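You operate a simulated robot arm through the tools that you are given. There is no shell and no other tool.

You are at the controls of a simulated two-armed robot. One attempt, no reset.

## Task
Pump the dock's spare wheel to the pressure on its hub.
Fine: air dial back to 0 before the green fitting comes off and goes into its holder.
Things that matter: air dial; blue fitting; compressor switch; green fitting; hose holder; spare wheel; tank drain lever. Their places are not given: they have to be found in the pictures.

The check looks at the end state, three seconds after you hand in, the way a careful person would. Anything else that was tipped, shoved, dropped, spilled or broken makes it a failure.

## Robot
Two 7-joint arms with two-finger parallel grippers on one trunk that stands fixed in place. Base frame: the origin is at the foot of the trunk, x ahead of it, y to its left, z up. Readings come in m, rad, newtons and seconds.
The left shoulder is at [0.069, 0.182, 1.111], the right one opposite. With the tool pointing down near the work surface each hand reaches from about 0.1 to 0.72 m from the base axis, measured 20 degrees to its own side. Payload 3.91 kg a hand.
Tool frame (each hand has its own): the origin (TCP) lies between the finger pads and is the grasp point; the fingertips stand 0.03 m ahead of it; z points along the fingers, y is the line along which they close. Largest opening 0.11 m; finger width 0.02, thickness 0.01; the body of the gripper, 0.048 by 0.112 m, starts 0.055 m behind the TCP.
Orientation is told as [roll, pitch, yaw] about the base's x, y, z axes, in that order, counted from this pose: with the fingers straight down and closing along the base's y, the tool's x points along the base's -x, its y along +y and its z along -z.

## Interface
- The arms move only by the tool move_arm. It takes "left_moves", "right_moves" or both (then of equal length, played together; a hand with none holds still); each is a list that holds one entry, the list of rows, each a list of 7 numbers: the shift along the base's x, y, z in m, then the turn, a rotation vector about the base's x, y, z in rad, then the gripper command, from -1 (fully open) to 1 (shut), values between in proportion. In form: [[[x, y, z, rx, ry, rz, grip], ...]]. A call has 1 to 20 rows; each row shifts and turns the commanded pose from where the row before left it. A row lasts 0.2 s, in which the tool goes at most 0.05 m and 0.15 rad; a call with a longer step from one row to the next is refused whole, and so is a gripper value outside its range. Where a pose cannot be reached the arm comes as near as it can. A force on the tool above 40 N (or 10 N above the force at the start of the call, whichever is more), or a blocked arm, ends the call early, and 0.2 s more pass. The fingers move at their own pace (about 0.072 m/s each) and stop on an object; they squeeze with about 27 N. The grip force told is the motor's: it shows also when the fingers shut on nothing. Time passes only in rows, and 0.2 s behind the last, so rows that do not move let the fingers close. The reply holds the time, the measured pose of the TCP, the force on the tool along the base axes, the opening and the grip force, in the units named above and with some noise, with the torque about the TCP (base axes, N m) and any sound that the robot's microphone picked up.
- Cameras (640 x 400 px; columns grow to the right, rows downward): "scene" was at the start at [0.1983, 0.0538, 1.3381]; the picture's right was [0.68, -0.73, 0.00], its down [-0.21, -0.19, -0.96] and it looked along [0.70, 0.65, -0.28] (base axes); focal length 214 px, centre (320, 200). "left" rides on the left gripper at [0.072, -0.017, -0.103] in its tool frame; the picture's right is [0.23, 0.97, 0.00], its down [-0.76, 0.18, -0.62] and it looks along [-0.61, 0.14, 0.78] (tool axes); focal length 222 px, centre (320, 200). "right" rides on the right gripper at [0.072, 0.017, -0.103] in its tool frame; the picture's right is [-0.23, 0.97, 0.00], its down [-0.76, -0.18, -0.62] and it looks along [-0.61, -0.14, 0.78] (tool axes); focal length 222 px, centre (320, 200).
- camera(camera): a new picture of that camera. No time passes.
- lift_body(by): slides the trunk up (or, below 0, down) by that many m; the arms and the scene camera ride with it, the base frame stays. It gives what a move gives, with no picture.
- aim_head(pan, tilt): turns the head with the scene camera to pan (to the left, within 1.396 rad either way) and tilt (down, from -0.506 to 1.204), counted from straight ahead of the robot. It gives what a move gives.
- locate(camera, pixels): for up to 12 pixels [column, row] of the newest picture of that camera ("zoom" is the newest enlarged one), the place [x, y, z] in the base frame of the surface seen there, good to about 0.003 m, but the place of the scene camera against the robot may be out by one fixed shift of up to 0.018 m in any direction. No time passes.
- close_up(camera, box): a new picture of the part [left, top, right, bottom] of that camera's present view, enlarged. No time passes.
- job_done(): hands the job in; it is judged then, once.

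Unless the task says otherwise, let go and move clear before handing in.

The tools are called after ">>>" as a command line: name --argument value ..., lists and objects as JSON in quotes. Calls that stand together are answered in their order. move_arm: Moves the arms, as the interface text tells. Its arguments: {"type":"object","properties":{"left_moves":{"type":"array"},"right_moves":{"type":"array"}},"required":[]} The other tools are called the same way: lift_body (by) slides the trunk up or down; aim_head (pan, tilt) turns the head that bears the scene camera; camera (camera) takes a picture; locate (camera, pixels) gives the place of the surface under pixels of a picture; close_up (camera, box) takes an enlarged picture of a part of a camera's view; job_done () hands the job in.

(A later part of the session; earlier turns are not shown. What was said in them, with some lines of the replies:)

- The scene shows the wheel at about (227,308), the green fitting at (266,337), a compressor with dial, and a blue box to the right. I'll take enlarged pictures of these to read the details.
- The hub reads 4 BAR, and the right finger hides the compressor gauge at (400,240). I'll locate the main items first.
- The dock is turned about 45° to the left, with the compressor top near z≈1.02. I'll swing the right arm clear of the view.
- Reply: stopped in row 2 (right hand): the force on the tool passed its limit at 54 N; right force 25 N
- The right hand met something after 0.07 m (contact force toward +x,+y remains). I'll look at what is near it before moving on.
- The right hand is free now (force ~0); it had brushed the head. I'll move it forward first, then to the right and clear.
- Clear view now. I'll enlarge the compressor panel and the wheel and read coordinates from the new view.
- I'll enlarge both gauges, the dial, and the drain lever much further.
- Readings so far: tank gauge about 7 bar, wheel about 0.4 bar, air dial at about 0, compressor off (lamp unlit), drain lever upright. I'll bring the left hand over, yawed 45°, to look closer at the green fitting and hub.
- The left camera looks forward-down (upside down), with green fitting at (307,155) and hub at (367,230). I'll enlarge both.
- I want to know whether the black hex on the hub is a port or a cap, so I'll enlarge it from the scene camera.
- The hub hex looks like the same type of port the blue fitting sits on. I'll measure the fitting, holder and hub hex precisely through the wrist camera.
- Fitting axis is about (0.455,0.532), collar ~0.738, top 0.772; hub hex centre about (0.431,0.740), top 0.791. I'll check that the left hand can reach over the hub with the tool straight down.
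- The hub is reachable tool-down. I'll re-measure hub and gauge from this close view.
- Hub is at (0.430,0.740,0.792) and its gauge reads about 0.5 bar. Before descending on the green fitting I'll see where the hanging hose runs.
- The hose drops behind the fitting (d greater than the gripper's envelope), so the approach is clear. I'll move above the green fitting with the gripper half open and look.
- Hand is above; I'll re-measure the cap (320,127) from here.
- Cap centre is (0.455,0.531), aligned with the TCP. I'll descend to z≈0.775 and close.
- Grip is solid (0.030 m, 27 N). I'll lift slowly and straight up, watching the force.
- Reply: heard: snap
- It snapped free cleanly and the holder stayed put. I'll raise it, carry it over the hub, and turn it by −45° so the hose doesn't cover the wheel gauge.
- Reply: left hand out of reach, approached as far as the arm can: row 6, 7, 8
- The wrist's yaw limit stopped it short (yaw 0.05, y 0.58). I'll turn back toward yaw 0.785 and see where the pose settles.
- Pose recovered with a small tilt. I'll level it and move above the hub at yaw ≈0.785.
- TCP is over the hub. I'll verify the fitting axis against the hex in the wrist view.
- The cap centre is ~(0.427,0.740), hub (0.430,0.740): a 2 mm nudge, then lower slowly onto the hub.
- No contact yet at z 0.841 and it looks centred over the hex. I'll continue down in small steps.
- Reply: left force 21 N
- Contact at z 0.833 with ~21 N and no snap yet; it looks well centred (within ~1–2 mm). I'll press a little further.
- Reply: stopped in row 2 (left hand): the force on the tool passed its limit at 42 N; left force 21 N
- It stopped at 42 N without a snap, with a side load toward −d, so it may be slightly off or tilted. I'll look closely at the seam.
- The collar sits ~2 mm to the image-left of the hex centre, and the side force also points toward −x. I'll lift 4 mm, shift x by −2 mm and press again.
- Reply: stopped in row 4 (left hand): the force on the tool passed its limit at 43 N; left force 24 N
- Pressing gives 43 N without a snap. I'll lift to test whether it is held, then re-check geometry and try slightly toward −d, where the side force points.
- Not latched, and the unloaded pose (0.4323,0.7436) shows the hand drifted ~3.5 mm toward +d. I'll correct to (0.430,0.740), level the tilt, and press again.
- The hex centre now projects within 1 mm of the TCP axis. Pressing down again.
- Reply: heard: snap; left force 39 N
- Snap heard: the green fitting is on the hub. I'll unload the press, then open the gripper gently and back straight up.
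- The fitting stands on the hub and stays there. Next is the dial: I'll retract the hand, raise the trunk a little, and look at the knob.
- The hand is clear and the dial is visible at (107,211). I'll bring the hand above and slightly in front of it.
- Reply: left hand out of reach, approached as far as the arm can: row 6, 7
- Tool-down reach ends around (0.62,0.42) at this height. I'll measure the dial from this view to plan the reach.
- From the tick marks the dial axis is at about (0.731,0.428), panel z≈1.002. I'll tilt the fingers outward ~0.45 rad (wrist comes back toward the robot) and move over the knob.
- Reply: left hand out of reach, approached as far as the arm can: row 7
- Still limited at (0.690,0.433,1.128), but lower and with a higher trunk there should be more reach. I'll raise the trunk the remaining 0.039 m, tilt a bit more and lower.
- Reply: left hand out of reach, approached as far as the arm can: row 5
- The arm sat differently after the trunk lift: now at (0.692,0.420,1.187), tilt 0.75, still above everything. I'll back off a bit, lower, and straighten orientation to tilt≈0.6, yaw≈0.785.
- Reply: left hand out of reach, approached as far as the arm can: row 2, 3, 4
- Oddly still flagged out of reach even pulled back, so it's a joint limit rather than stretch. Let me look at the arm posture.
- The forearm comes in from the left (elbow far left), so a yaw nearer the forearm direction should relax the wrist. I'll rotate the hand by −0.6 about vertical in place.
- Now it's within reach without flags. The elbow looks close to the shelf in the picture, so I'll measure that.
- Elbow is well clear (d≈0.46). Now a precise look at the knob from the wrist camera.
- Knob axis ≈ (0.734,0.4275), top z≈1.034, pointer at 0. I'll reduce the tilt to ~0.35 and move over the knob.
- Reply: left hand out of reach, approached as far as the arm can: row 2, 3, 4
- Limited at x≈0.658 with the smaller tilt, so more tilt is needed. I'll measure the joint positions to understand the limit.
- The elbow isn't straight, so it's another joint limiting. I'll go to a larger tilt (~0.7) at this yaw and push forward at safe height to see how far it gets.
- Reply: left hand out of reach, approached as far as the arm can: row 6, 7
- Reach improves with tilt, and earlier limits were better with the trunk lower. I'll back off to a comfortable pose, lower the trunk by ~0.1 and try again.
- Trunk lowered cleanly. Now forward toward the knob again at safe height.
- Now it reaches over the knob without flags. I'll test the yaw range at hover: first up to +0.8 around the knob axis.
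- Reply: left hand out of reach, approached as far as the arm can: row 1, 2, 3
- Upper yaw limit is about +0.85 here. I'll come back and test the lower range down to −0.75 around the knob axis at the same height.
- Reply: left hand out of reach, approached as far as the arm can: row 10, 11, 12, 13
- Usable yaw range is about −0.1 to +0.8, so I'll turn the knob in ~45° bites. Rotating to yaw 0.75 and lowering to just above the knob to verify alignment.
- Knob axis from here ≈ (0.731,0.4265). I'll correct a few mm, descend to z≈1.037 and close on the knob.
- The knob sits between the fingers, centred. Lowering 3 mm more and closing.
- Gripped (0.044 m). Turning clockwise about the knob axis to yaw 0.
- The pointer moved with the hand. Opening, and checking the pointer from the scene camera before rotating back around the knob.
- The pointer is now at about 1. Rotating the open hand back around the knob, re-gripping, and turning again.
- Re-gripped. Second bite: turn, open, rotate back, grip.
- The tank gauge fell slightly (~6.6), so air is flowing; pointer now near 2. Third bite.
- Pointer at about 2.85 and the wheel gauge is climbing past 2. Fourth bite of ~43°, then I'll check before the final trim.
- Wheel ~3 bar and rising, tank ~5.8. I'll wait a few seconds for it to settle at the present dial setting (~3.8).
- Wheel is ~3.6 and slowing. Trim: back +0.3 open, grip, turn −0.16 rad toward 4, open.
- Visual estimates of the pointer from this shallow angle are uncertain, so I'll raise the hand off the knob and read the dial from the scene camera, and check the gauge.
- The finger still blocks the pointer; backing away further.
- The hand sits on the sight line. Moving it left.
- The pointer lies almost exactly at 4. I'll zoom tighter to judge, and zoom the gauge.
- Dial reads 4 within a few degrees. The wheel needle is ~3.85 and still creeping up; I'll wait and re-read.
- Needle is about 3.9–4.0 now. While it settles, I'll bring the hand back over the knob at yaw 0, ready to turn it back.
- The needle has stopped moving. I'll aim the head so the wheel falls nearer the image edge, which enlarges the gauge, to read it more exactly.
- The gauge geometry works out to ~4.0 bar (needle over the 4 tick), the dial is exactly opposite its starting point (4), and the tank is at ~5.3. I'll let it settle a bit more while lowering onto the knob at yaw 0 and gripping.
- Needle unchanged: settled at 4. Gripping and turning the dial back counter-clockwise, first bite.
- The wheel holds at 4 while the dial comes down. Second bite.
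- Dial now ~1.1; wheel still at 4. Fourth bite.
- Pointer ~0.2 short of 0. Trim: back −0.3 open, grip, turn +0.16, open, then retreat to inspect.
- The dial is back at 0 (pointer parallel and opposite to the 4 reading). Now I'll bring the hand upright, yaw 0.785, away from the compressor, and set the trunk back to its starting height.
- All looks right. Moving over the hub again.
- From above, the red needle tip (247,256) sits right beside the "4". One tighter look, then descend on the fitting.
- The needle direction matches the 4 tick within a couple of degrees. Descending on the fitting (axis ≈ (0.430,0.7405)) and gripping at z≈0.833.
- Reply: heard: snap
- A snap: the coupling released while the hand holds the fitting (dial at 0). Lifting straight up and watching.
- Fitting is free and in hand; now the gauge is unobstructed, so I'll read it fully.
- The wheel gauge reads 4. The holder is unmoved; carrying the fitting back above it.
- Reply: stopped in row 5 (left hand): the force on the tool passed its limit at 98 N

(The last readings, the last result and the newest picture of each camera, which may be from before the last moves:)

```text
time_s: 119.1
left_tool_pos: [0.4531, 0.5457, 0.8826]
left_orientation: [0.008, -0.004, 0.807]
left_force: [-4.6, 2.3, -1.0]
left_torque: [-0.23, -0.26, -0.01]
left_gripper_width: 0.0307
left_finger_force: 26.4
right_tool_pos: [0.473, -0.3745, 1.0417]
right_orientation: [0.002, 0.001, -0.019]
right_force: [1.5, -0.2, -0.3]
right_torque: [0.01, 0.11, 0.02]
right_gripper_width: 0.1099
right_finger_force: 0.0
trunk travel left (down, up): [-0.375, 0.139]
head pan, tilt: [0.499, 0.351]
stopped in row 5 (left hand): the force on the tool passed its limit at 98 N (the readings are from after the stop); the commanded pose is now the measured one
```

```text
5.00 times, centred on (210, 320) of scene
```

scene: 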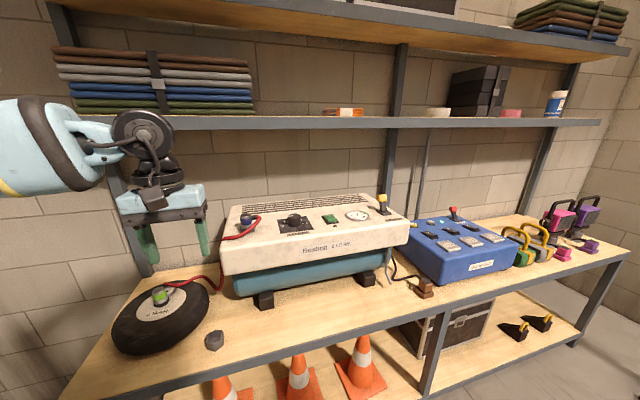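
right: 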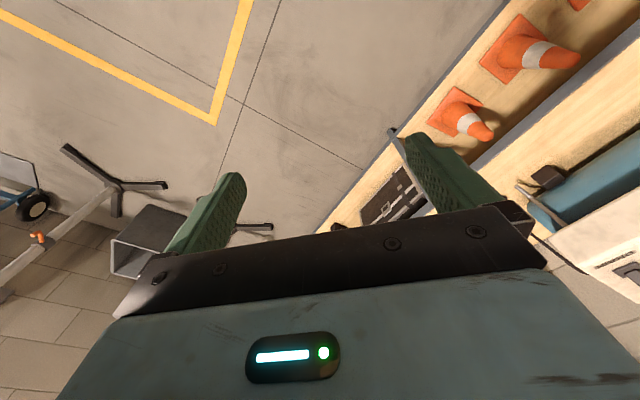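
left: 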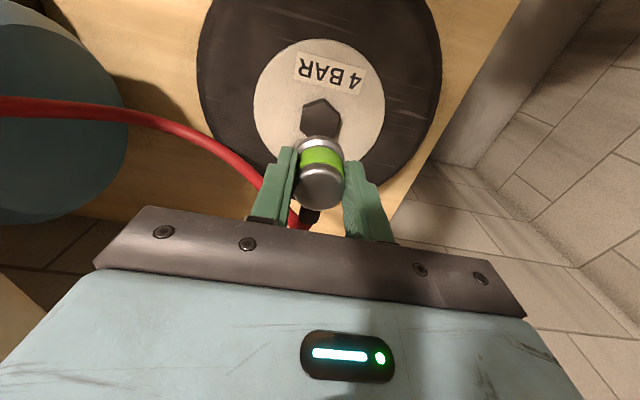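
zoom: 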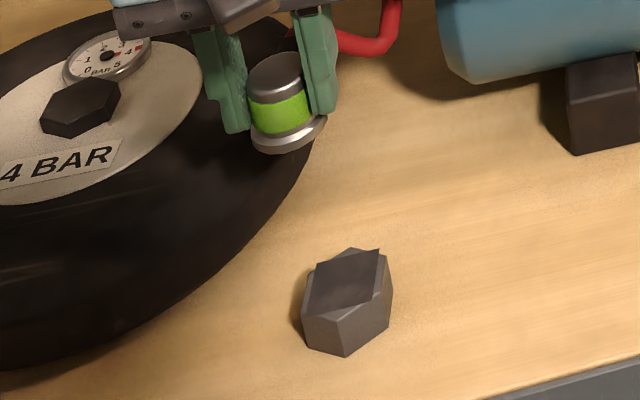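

A 98 N spike stopped the move; I need to see what was touched before moving on.

>>> camera --camera "scene"

>>> close_up --camera "scene" --box '[80, 130, 300, 320]'

>>> camera --camera "left"

```text
taken
```

scene: 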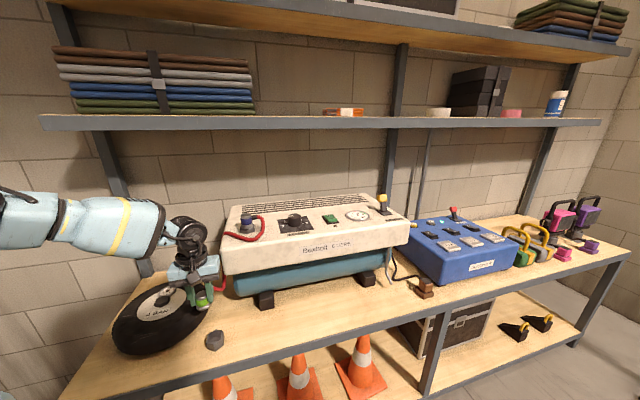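

```text
2.11 times, centred on (190, 225) of scene
```

zoom: 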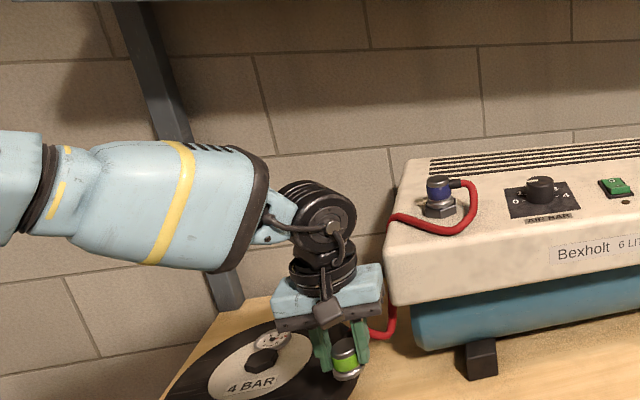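

```text
taken
```

left: 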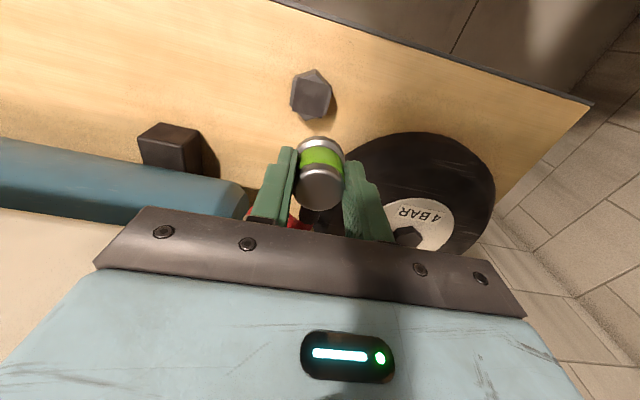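

The gripper's rear-right corner met the compressor's front-left corner; the compressor looks unmoved in the picture. I'll back toward the robot, straighten the yaw, and check the compressor's position.

>>> move_arm --left_moves '[[[-0.012, -0.012, 0.002, 0, 0, -0.01, 1], [-0.012, -0.012, 0.003, -0.008, -0.003, -0.01, 1], [0, 0, 0, 0, 0, 0, 1]]]'

>>> camera --camera "scene"

>>> locate --camera "scene" --pixels '[[246, 217], [294, 215], [330, 219], [358, 215], [382, 196], [260, 298], [168, 296]]'

>>> close_up --camera "scene" --box '[200, 180, 300, 320]'

```text
time_s: 119.9
left_tool_pos: [0.4307, 0.5204, 0.888]
left_orientation: [-0.001, 0.0, 0.783]
left_force: [-0.7, -0.7, -0.8]
left_torque: [0.02, 0.01, 0.0]
left_gripper_width: 0.0307
left_finger_force: 26.9
right_tool_pos: [0.4735, -0.375, 1.0411]
right_orientation: [0.003, 0.0, -0.022]
right_force: [-0.2, 0.4, 0.7]
right_torque: [-0.04, 0.0, 0.02]
right_gripper_width: 0.1101
right_finger_force: 0.1
trunk travel left (down, up): [-0.375, 0.139]
head pan, tilt: [0.499, 0.351]
```

```text
taken
```

scene: 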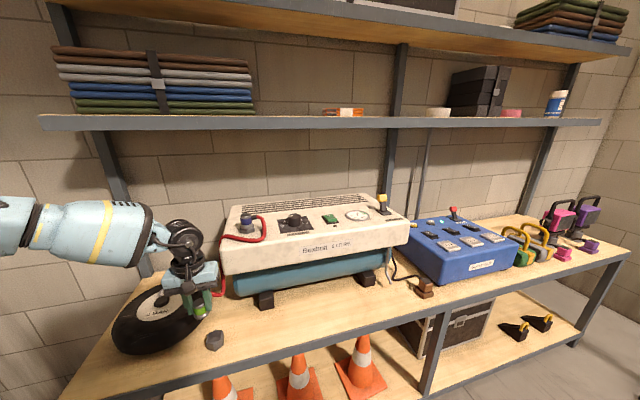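

```text
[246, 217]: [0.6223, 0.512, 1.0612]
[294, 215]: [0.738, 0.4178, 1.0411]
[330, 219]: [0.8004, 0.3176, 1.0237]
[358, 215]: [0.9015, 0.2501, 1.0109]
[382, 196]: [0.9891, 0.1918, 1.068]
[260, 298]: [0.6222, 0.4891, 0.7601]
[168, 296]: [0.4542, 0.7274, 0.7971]
```

```text
2.86 times, centred on (250, 250) of scene
```

zoom: 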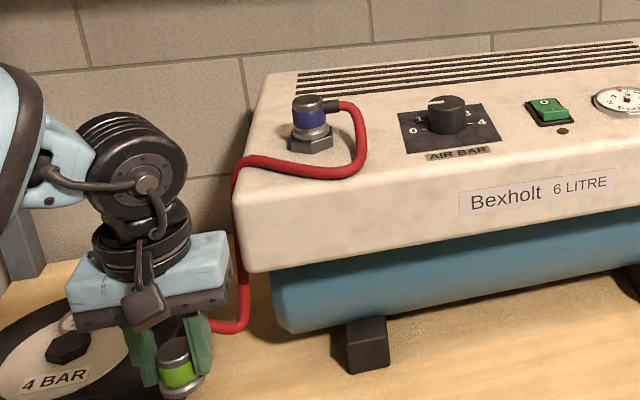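

Coordinates match the originals to 1–2 mm, so the compressor did not move. Now approach the holder from the robot's side.

>>> move_arm --left_moves '[[[0.006, -0.006, -0.015, 0, 0, 0, 1], [0.0, 0.0, -0.025, 0, 0, 0, 1], [0.008, 0.008, -0.02, 0, 0, 0, 1], [0.0075, 0.0075, 0, 0, 0, 0, 1], [0, 0, 0, 0, 0, 0, 1]]]'

>>> close_up --camera "left" --box '[270, 90, 370, 220]'

>>> close_up --camera "scene" --box '[190, 300, 235, 355]'

```text
time_s: 121.1
left_tool_pos: [0.4507, 0.531, 0.8256]
left_orientation: [-0.002, -0.001, 0.783]
left_force: [-0.5, -0.5, -0.7]
left_torque: [0.01, 0.01, 0.02]
left_gripper_width: 0.0307
left_finger_force: 26.8
right_tool_pos: [0.4729, -0.3735, 1.0405]
right_orientation: [0.002, 0.0, -0.025]
right_force: [0.2, -0.1, 0.1]
right_torque: [-0.01, 0.02, -0.01]
right_gripper_width: 0.1101
right_finger_force: 0.1
trunk travel left (down, up): [-0.375, 0.139]
head pan, tilt: [0.499, 0.351]
```

```text
3.08 times, centred on (320, 155) of left
```

zoom: 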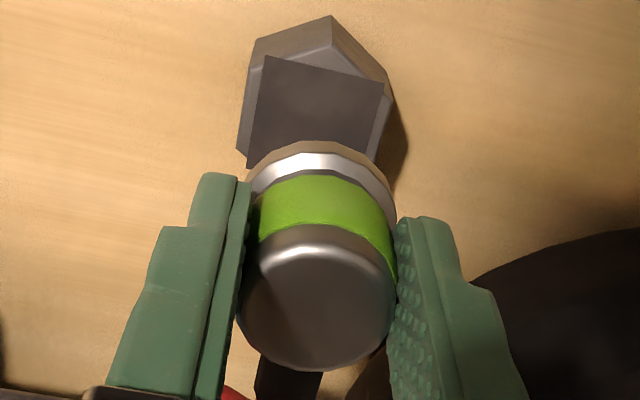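

```text
7.27 times, centred on (212, 328) of scene
```

zoom: 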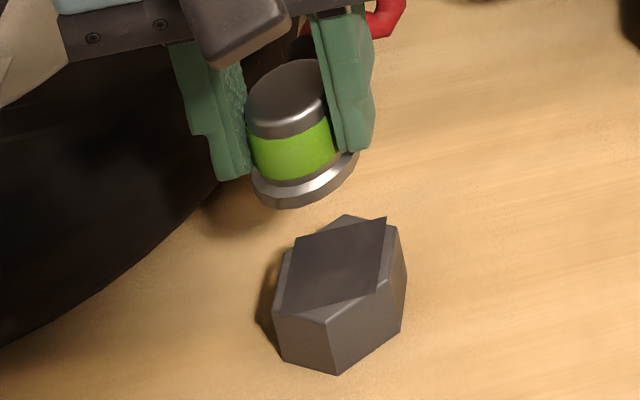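

Holder centre works out to ≈(0.4545,0.532), fitting axis ~1 mm +d of the TCP. Nudging +2.5 mm in x and lowering to just above the holder.

>>> move_arm --left_moves '[[[0.0026, 0, -0.012, 0, 0, 0, 1], [0, 0, -0.012, 0, 0, 0, 1], [0, 0, -0.012, 0, 0, 0, 1], [0, 0, -0.006, 0, 0, 0, 1], [0, 0, 0, 0, 0, 0, 1]]]'

>>> close_up --camera "left" --box '[270, 90, 370, 220]'

>>> close_up --camera "scene" --box '[190, 310, 235, 355]'

```text
time_s: 122.3
left_tool_pos: [0.4545, 0.532, 0.7853]
left_orientation: [0.0, 0.0, 0.784]
left_force: [0.8, -0.1, -0.8]
left_torque: [0.0, 0.01, -0.02]
left_gripper_width: 0.0308
left_finger_force: 26.7
right_tool_pos: [0.4719, -0.375, 1.0409]
right_orientation: [0.002, -0.001, -0.023]
right_force: [0.6, 0.4, 0.0]
right_torque: [-0.01, -0.04, 0.0]
right_gripper_width: 0.1101
right_finger_force: 0.0
trunk travel left (down, up): [-0.375, 0.139]
head pan, tilt: [0.499, 0.351]
```

```text
3.08 times, centred on (320, 155) of left
```

zoom: 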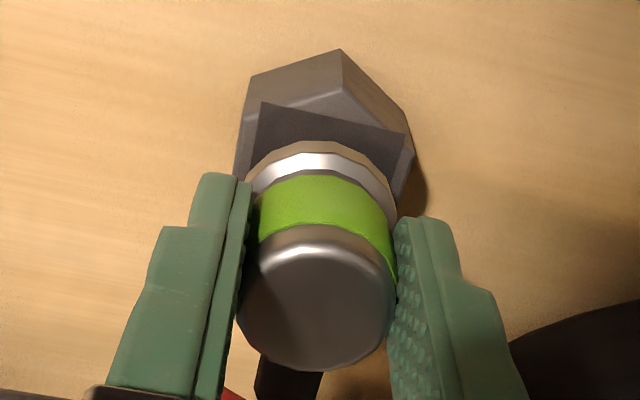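

```text
8.89 times, centred on (212, 332) of scene
```

zoom: 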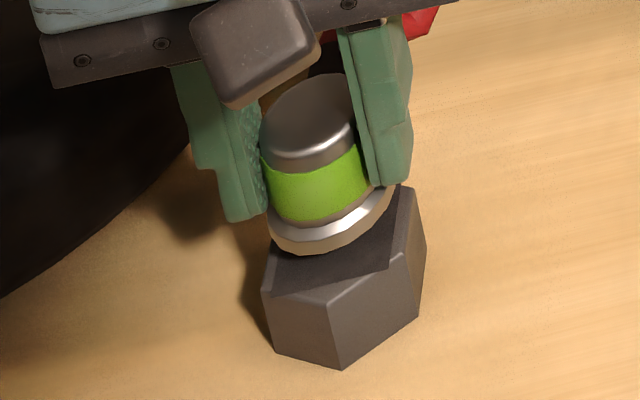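

Relative geometry now matches the original seated view within ~0.2 mm. Pressing down gently.

>>> move_arm --left_moves '[[[0, 0, -0.004, 0, 0, 0, 1], [0, 0, -0.003, 0, 0, 0, 1], [0, 0, -0.002, 0, 0, 0, 1], [0, 0, -0.002, 0, 0, 0, 1], [0, 0, -0.002, 0, 0, 0, 1], [0, 0, -0.002, 0, 0, 0, 1]]]'

>>> close_up --camera "scene" --box '[190, 310, 235, 355]'

```text
time_s: 123.7
left_tool_pos: [0.4541, 0.5311, 0.7718]
left_orientation: [-0.001, -0.002, 0.783]
left_force: [-10.3, 2.0, 19.0]
left_torque: [0.03, 0.39, 0.08]
left_gripper_width: 0.0305
left_finger_force: 26.6
right_tool_pos: [0.4714, -0.3759, 1.0425]
right_orientation: [0.001, -0.002, -0.023]
right_force: [0.3, 0.2, 0.0]
right_torque: [-0.01, 0.01, 0.04]
right_gripper_width: 0.11
right_finger_force: 0.1
trunk travel left (down, up): [-0.375, 0.139]
head pan, tilt: [0.499, 0.351]
heard: snap
```

```text
8.89 times, centred on (212, 332) of scene
```

zoom: 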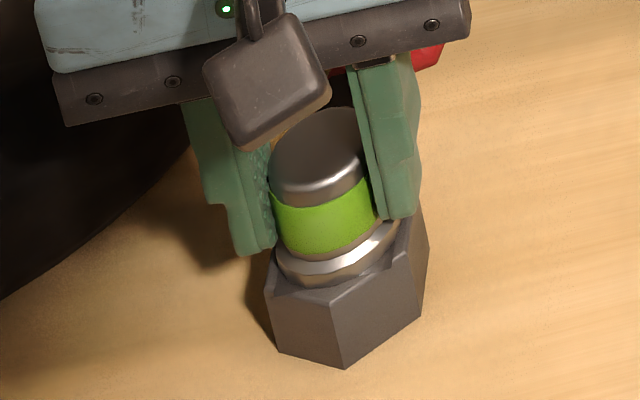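

Snap heard: the green fitting is seated in its holder. Unloading the force before opening.

>>> move_arm --left_moves '[[[-0.001, 0, 0.002, 0, 0, 0, 1], [-0.001, 0, 0.002, 0, 0, 0, 1], [0, 0, 0, 0, 0, 0, 1]]]'

```text
time_s: 124.5
left_tool_pos: [0.4518, 0.5311, 0.7744]
left_orientation: [-0.002, 0.0, 0.785]
left_force: [-0.9, -0.1, -0.6]
left_torque: [0.0, 0.02, -0.03]
left_gripper_width: 0.0305
left_finger_force: 26.7
right_tool_pos: [0.4723, -0.3738, 1.0423]
right_orientation: [0.0, 0.002, -0.023]
right_force: [-0.7, 0.7, 0.2]
right_torque: [0.02, 0.05, -0.01]
right_gripper_width: 0.1098
right_finger_force: 0.1
trunk travel left (down, up): [-0.375, 0.139]
head pan, tilt: [0.499, 0.351]
heard: snap
```

A second snap: unloading sideways pulled it off again. I'll re-press to latch and this time release with a slight downward preload still on.

>>> move_arm --left_moves '[[[0.002, 0, 0.003, 0, 0, 0, 1], [0, 0, 0, 0, 0, 0, 1], [0, 0, -0.003, 0, 0, 0, 1], [0, 0, -0.002, 0, 0, 0, 1], [0, 0, -0.002, 0, 0, 0, 1]]]'

```text
time_s: 125.7
left_tool_pos: [0.4557, 0.531, 0.7725]
left_orientation: [-0.002, 0.0, 0.784]
left_force: [0.1, -0.4, -1.5]
left_torque: [-0.02, 0.03, -0.01]
left_gripper_width: 0.0305
left_finger_force: 26.7
right_tool_pos: [0.4719, -0.375, 1.0407]
right_orientation: [0.001, 0.0, -0.024]
right_force: [0.4, 0.5, -0.4]
right_torque: [-0.01, 0.02, 0.01]
right_gripper_width: 0.1099
right_finger_force: 0.2
trunk travel left (down, up): [-0.375, 0.139]
head pan, tilt: [0.499, 0.351]
```

>>> move_arm --left_moves '[[[-0.0005, 0, -0.001, 0, 0, 0, 1], [0, 0, -0.001, 0, 0, 0, 1], [0, 0, -0.001, 0, 0, 0, 1]]]'

>>> close_up --camera "left" --box '[270, 90, 370, 220]'

```text
time_s: 126.5
left_tool_pos: [0.454, 0.5319, 0.7716]
left_orientation: [-0.004, -0.006, 0.784]
left_force: [-0.4, 1.7, 17.0]
left_torque: [0.09, 0.03, 0.0]
left_gripper_width: 0.0307
left_finger_force: 26.7
right_tool_pos: [0.4727, -0.375, 1.0418]
right_orientation: [0.001, -0.002, -0.024]
right_force: [0.2, 0.1, 0.2]
right_torque: [0.0, -0.03, 0.0]
right_gripper_width: 0.1099
right_finger_force: 0.0
trunk travel left (down, up): [-0.375, 0.139]
head pan, tilt: [0.499, 0.351]
```

```text
3.08 times, centred on (320, 155) of left
```

zoom: 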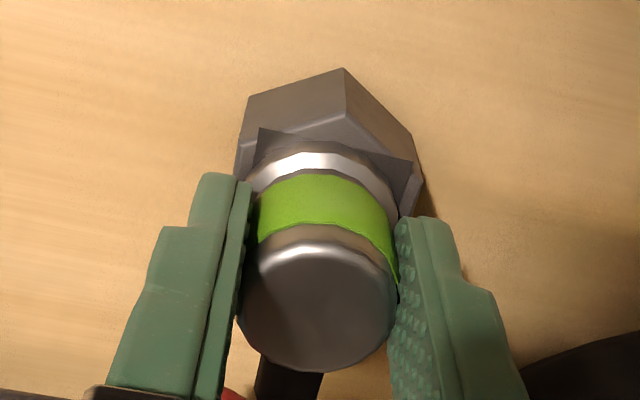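

Good vertical contact (17 N, almost no side load), no snap yet. Pressing a little more.

>>> move_arm --left_moves '[[[0, 0, -0.001, 0, 0, 0, 1], [0, 0, -0.001, 0, 0, 0, 1], [0, 0, -0.001, 0, 0, 0, 1]]]'

```text
time_s: 127.3
left_tool_pos: [0.453, 0.5318, 0.7678]
left_orientation: [-0.002, -0.004, 0.784]
left_force: [0.5, 4.2, 27.6]
left_torque: [0.25, -0.12, 0.01]
left_gripper_width: 0.0307
left_finger_force: 27.2
right_tool_pos: [0.4711, -0.3751, 1.0416]
right_orientation: [0.003, -0.003, -0.022]
right_force: [-0.2, -0.4, 0.6]
right_torque: [0.0, 0.0, -0.04]
right_gripper_width: 0.1102
right_finger_force: 0.1
trunk travel left (down, up): [-0.375, 0.139]
head pan, tilt: [0.499, 0.351]
```

>>> close_up --camera "left" --box '[270, 90, 370, 220]'

>>> close_up --camera "scene" --box '[190, 310, 235, 355]'

```text
3.08 times, centred on (320, 155) of left
```

zoom: 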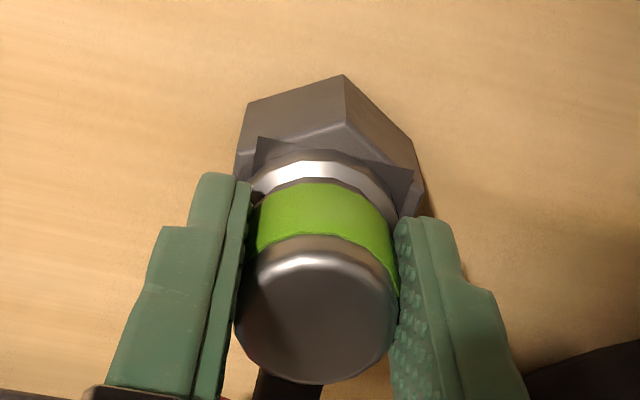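

```text
8.89 times, centred on (212, 332) of scene
```

zoom: 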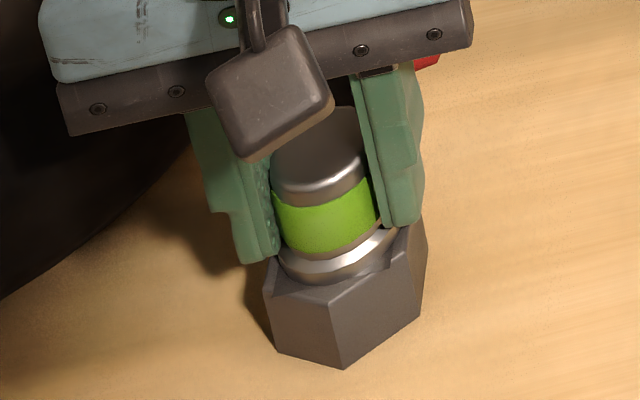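

The fingers slipped ~3 mm down the fitting and it hasn't latched. I'll lift ~15 mm to re-arm, shift ~1 mm toward −d, and press again.

>>> move_arm --left_moves '[[[0, 0, 0.006, 0, 0, 0, 1], [0, 0, 0.008, 0, 0, 0, 1], [0, 0, 0.008, 0, 0, 0, 1], [0, 0, 0, 0, 0, 0, 1]]]'

>>> close_up --camera "left" --box '[270, 90, 370, 220]'

>>> close_up --camera "scene" --box '[190, 310, 235, 355]'

```text
time_s: 128.3
left_tool_pos: [0.4548, 0.5322, 0.7843]
left_orientation: [-0.001, 0.001, 0.784]
left_force: [0.5, -0.2, -0.8]
left_torque: [0.01, 0.02, -0.02]
left_gripper_width: 0.0309
left_finger_force: 26.9
right_tool_pos: [0.4722, -0.3736, 1.0412]
right_orientation: [0.001, 0.0, -0.025]
right_force: [0.0, 0.5, 0.8]
right_torque: [0.02, 0.01, -0.02]
right_gripper_width: 0.1097
right_finger_force: 0.0
trunk travel left (down, up): [-0.375, 0.139]
head pan, tilt: [0.499, 0.351]
```

```text
3.08 times, centred on (320, 155) of left
```

zoom: 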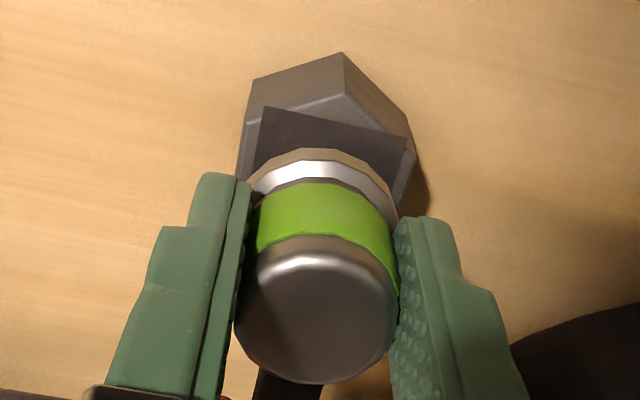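

```text
8.89 times, centred on (212, 332) of scene
```

zoom: 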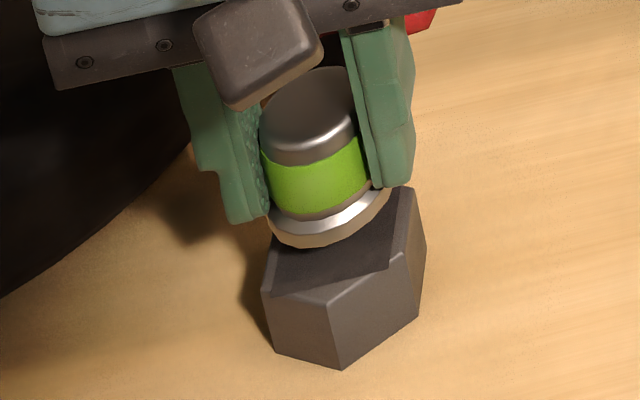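

Pose matches the earlier successful pre-press position. Pressing straight down again.

>>> move_arm --left_moves '[[[0, 0, -0.004, 0, 0, 0, 1], [0, 0, -0.004, 0, 0, 0, 1], [0, 0, -0.004, 0, 0, 0, 1], [0, 0, -0.002, 0, 0, 0, 1], [0, 0, -0.002, 0, 0, 0, 1], [0, 0, -0.002, 0, 0, 0, 1]]]'

```text
time_s: 129.7
left_tool_pos: [0.454, 0.5322, 0.7701]
left_orientation: [-0.001, -0.001, 0.784]
left_force: [-0.1, -0.4, -0.7]
left_torque: [-0.04, -0.01, 0.02]
left_gripper_width: 0.0309
left_finger_force: 26.4
right_tool_pos: [0.4717, -0.3743, 1.0402]
right_orientation: [0.003, 0.0, -0.023]
right_force: [0.1, -0.2, -0.7]
right_torque: [-0.01, 0.0, -0.01]
right_gripper_width: 0.11
right_finger_force: 0.1
trunk travel left (down, up): [-0.375, 0.139]
head pan, tilt: [0.499, 0.351]
```

>>> move_arm --left_moves '[[[0, 0, -0.002, 0, 0, 0, 1], [0, 0, -0.002, 0, 0, 0, 1], [0, 0, -0.0015, 0, 0, 0, 1]]]'

```text
time_s: 130.6
left_tool_pos: [0.4533, 0.5305, 0.7681]
left_orientation: [0.003, -0.005, 0.784]
left_force: [-14.7, -0.2, 24.1]
left_torque: [0.0, 0.37, 0.03]
left_gripper_width: 0.0308
left_finger_force: 27.1
right_tool_pos: [0.4692, -0.3755, 1.0424]
right_orientation: [0.004, -0.001, -0.023]
right_force: [-1.2, 0.3, -0.2]
right_torque: [0.0, 0.01, -0.02]
right_gripper_width: 0.1098
right_finger_force: 0.0
trunk travel left (down, up): [-0.375, 0.139]
head pan, tilt: [0.499, 0.351]
heard: snap
stopped in row 3 (left hand): the force on the tool passed its limit at 41 N (the readings are from after the stop); the commanded pose is now the measured one
```

Snap: latched again, and the command is now at the measured pose. Opening right away without moving.

>>> move_arm --left_moves '[[[0, 0, 0, 0, 0, 0, 0.0], [0, 0, 0, 0, 0, 0, -0.2], [0, 0, 0, 0, 0, 0, -0.2]]]'

>>> close_up --camera "left" --box '[270, 90, 370, 220]'

>>> close_up --camera "scene" --box '[190, 310, 235, 355]'

```text
time_s: 131.4
left_tool_pos: [0.4553, 0.5325, 0.7652]
left_orientation: [0.001, -0.003, 0.785]
left_force: [-0.4, -0.9, 0.2]
left_torque: [0.0, 0.0, -0.03]
left_gripper_width: 0.066
left_finger_force: 0.1
right_tool_pos: [0.4713, -0.3739, 1.0411]
right_orientation: [0.002, 0.0, -0.024]
right_force: [-0.2, -0.1, -0.2]
right_torque: [-0.04, -0.03, 0.01]
right_gripper_width: 0.1101
right_finger_force: 0.0
trunk travel left (down, up): [-0.375, 0.139]
head pan, tilt: [0.499, 0.351]
```

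```text
3.08 times, centred on (320, 155) of left
```

zoom: 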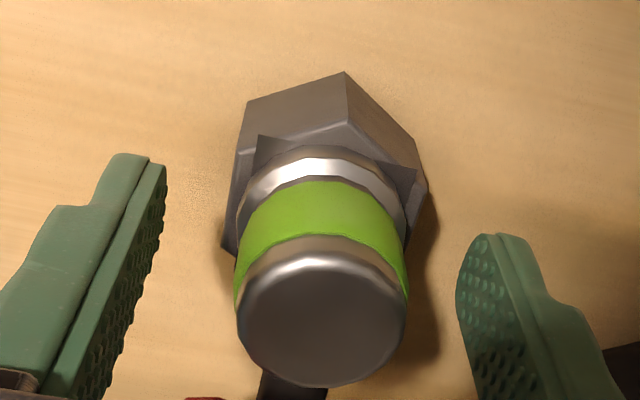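

```text
8.89 times, centred on (212, 332) of scene
```

zoom: 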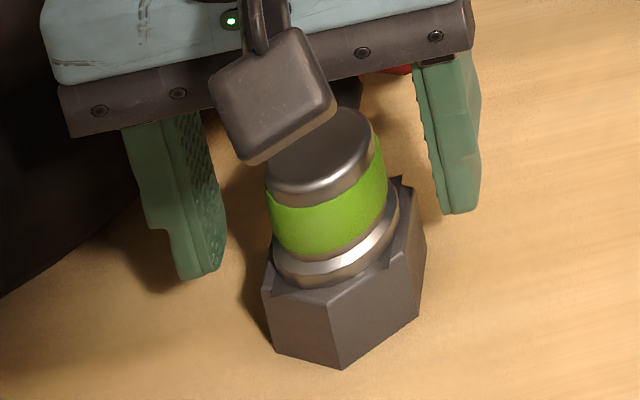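

The fitting stands latched in the holder and no unlatch snap was heard. Lifting the hand straight up, then back toward the robot (away from the compressor).

>>> move_arm --left_moves '[[[0, 0, 0.015, 0, 0, 0, -0.2], [0, 0, 0.025, 0, 0, 0, -0.2], [0, 0, 0.03, 0, 0, 0, -0.2], [0, 0, 0.03, 0, 0, 0, -0.2], [-0.02, -0.02, 0.03, 0, 0, 0, -0.2], [-0.03, -0.025, 0.03, 0, 0, 0, -0.2], [-0.03, -0.025, 0.03, 0, 0, 0, -0.2], [-0.03, -0.025, 0.03, 0, 0, 0, -0.2]]]'

>>> camera --camera "scene"

>>> close_up --camera "scene" --box '[190, 310, 235, 355]'

>>> close_up --camera "scene" --box '[152, 280, 184, 300]'

>>> close_up --camera "scene" --box '[274, 208, 318, 235]'

>>> close_up --camera "scene" --box '[310, 185, 420, 254]'

```text
time_s: 133.2
left_tool_pos: [0.3424, 0.4342, 0.9854]
left_orientation: [0.0, -0.004, 0.785]
left_force: [0.1, -0.8, -0.3]
left_torque: [-0.03, 0.01, 0.0]
left_gripper_width: 0.0661
left_finger_force: 0.0
right_tool_pos: [0.4708, -0.3742, 1.0424]
right_orientation: [0.003, -0.003, -0.022]
right_force: [0.0, 0.0, 0.6]
right_torque: [-0.01, -0.01, -0.04]
right_gripper_width: 0.1099
right_finger_force: 0.0
trunk travel left (down, up): [-0.375, 0.139]
head pan, tilt: [0.499, 0.351]
```

```text
taken
```

scene: 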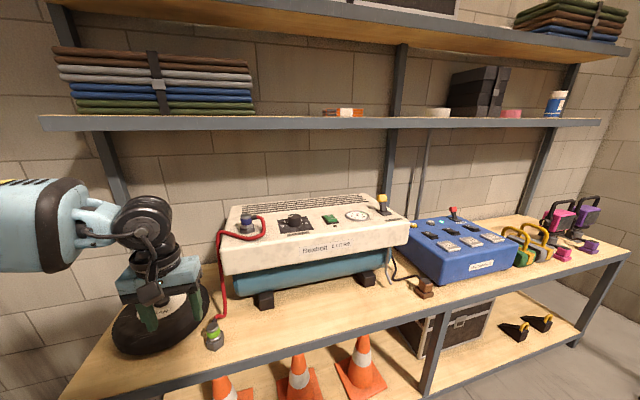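

```text
8.89 times, centred on (212, 332) of scene
```

zoom: 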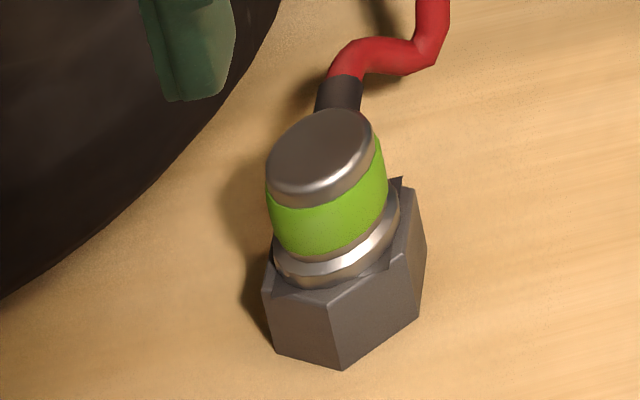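

```text
16.00 times, centred on (168, 290) of scene
```

zoom: 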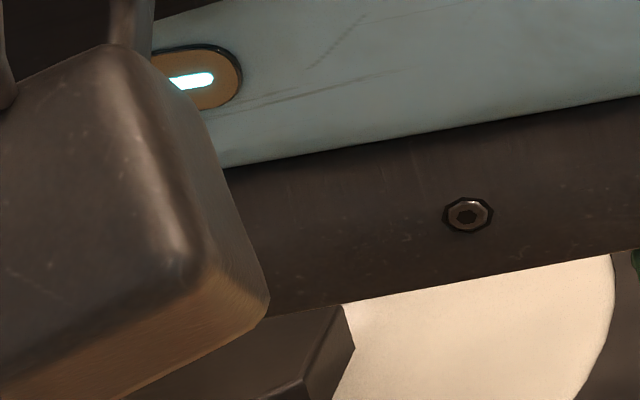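

```text
14.55 times, centred on (296, 222) of scene
```

zoom: 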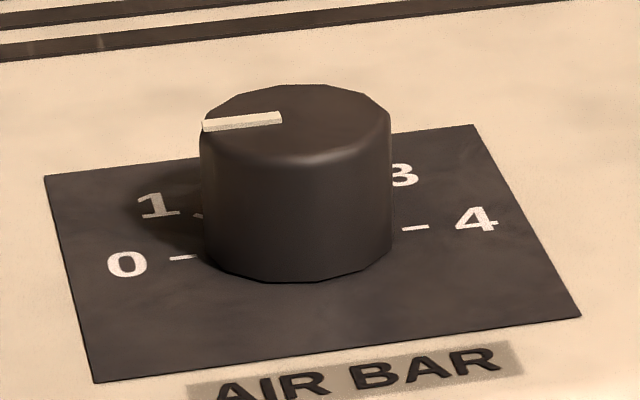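

```text
5.80 times, centred on (365, 220) of scene
```

zoom: 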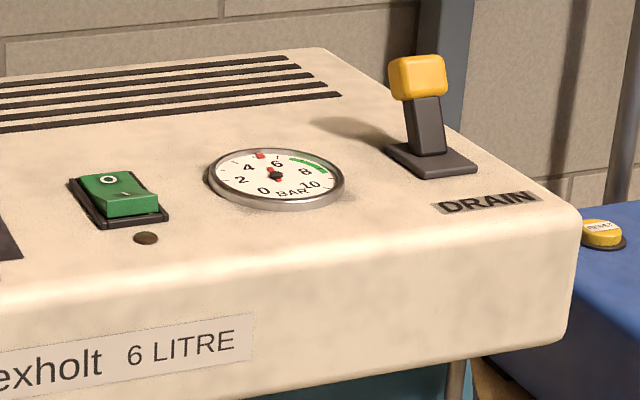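

Dial at 0, fitting in the holder exactly as at the start, switch and drain untouched. I'll move the hand fully clear and take a last look at the wheel gauge.

>>> move_arm --left_moves '[[[-0.02, -0.02, 0.04, 0, 0, 0, -0.2], [-0.02, -0.02, 0.04, 0, 0, 0, -0.2], [-0.02, -0.02, 0.04, 0, 0, 0, -0.2], [-0.02, -0.02, 0.04, 0, 0, 0, -0.2], [-0.02, -0.02, 0.04, 0, 0, 0, -0.2]]]'

>>> camera --camera "scene"

>>> close_up --camera "scene" --box '[152, 280, 184, 300]'

>>> close_up --camera "scene" --box '[105, 200, 275, 360]'

```text
time_s: 134.4
left_tool_pos: [0.2455, 0.3399, 1.1859]
left_orientation: [0.004, -0.003, 0.781]
left_force: [-0.2, 0.3, 1.1]
left_torque: [0.01, 0.0, 0.0]
left_gripper_width: 0.0657
left_finger_force: 0.1
right_tool_pos: [0.4724, -0.3751, 1.0419]
right_orientation: [0.002, 0.001, -0.023]
right_force: [0.6, -0.7, 0.4]
right_torque: [0.0, -0.03, 0.01]
right_gripper_width: 0.1099
right_finger_force: 0.1
trunk travel left (down, up): [-0.375, 0.139]
head pan, tilt: [0.499, 0.351]
```

```text
taken
```

scene: 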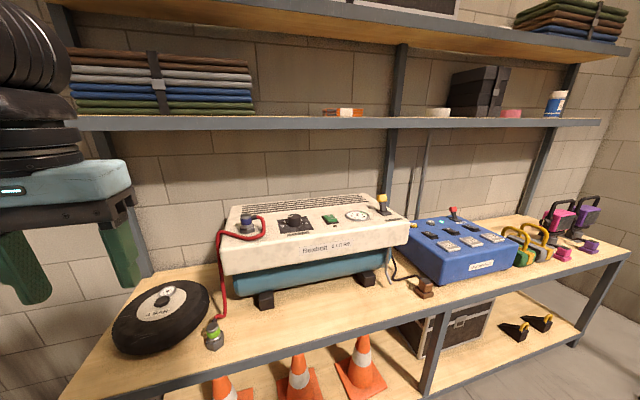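

```text
16.00 times, centred on (168, 290) of scene
```

zoom: 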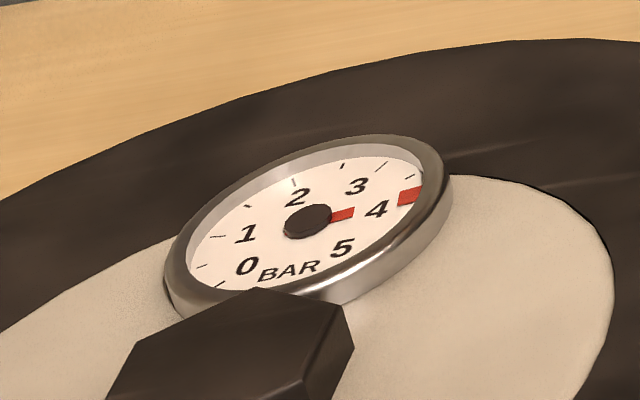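

```text
2.50 times, centred on (190, 280) of scene
```

zoom: 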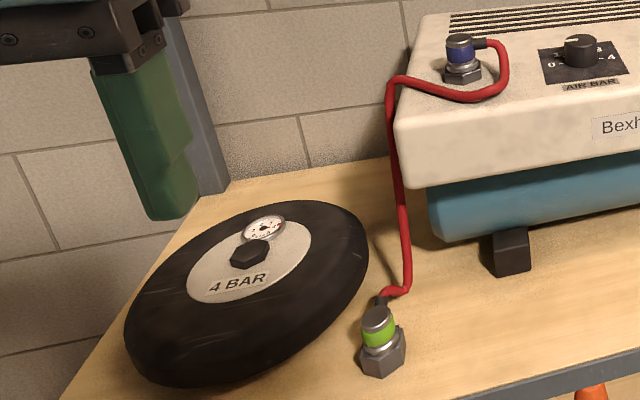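

The wheel gauge needle lies on the 4 tick. The dial is at 0, the green fitting is seated in its holder, and nothing else looks disturbed; both hands are clear. Handing in.

>>> job_done

```text
The job is handed in.
```

The spare wheel is pumped to about 4 bar, matching the "4 BAR" on its hub. The job is handed in, but I have no verdict from the check yet.

- **Pressure:** the wheel's needle sits on the 4 tick. My readings came out between 3.9 and 4.0 bar, limited by the viewing angle.
- **Order:** the air dial was back at 0 before the green fitting came off the hub. The wheel held its pressure as the dial came down.
- **Green fitting:** it is latched in its holder. It took a second press to hold, because it popped off when I eased the load the first time.
- **Compressor:** I left the switch off and the drain lever alone. The tank had enough air, dropping from about 7 to about 5.3 bar.

There were two knocks along the way. Early on the right hand brushed something, most likely the robot's own head. Later the left gripper hit the compressor's front-left corner hard, at 98 N. I measured the compressor afterwards and it had not moved.
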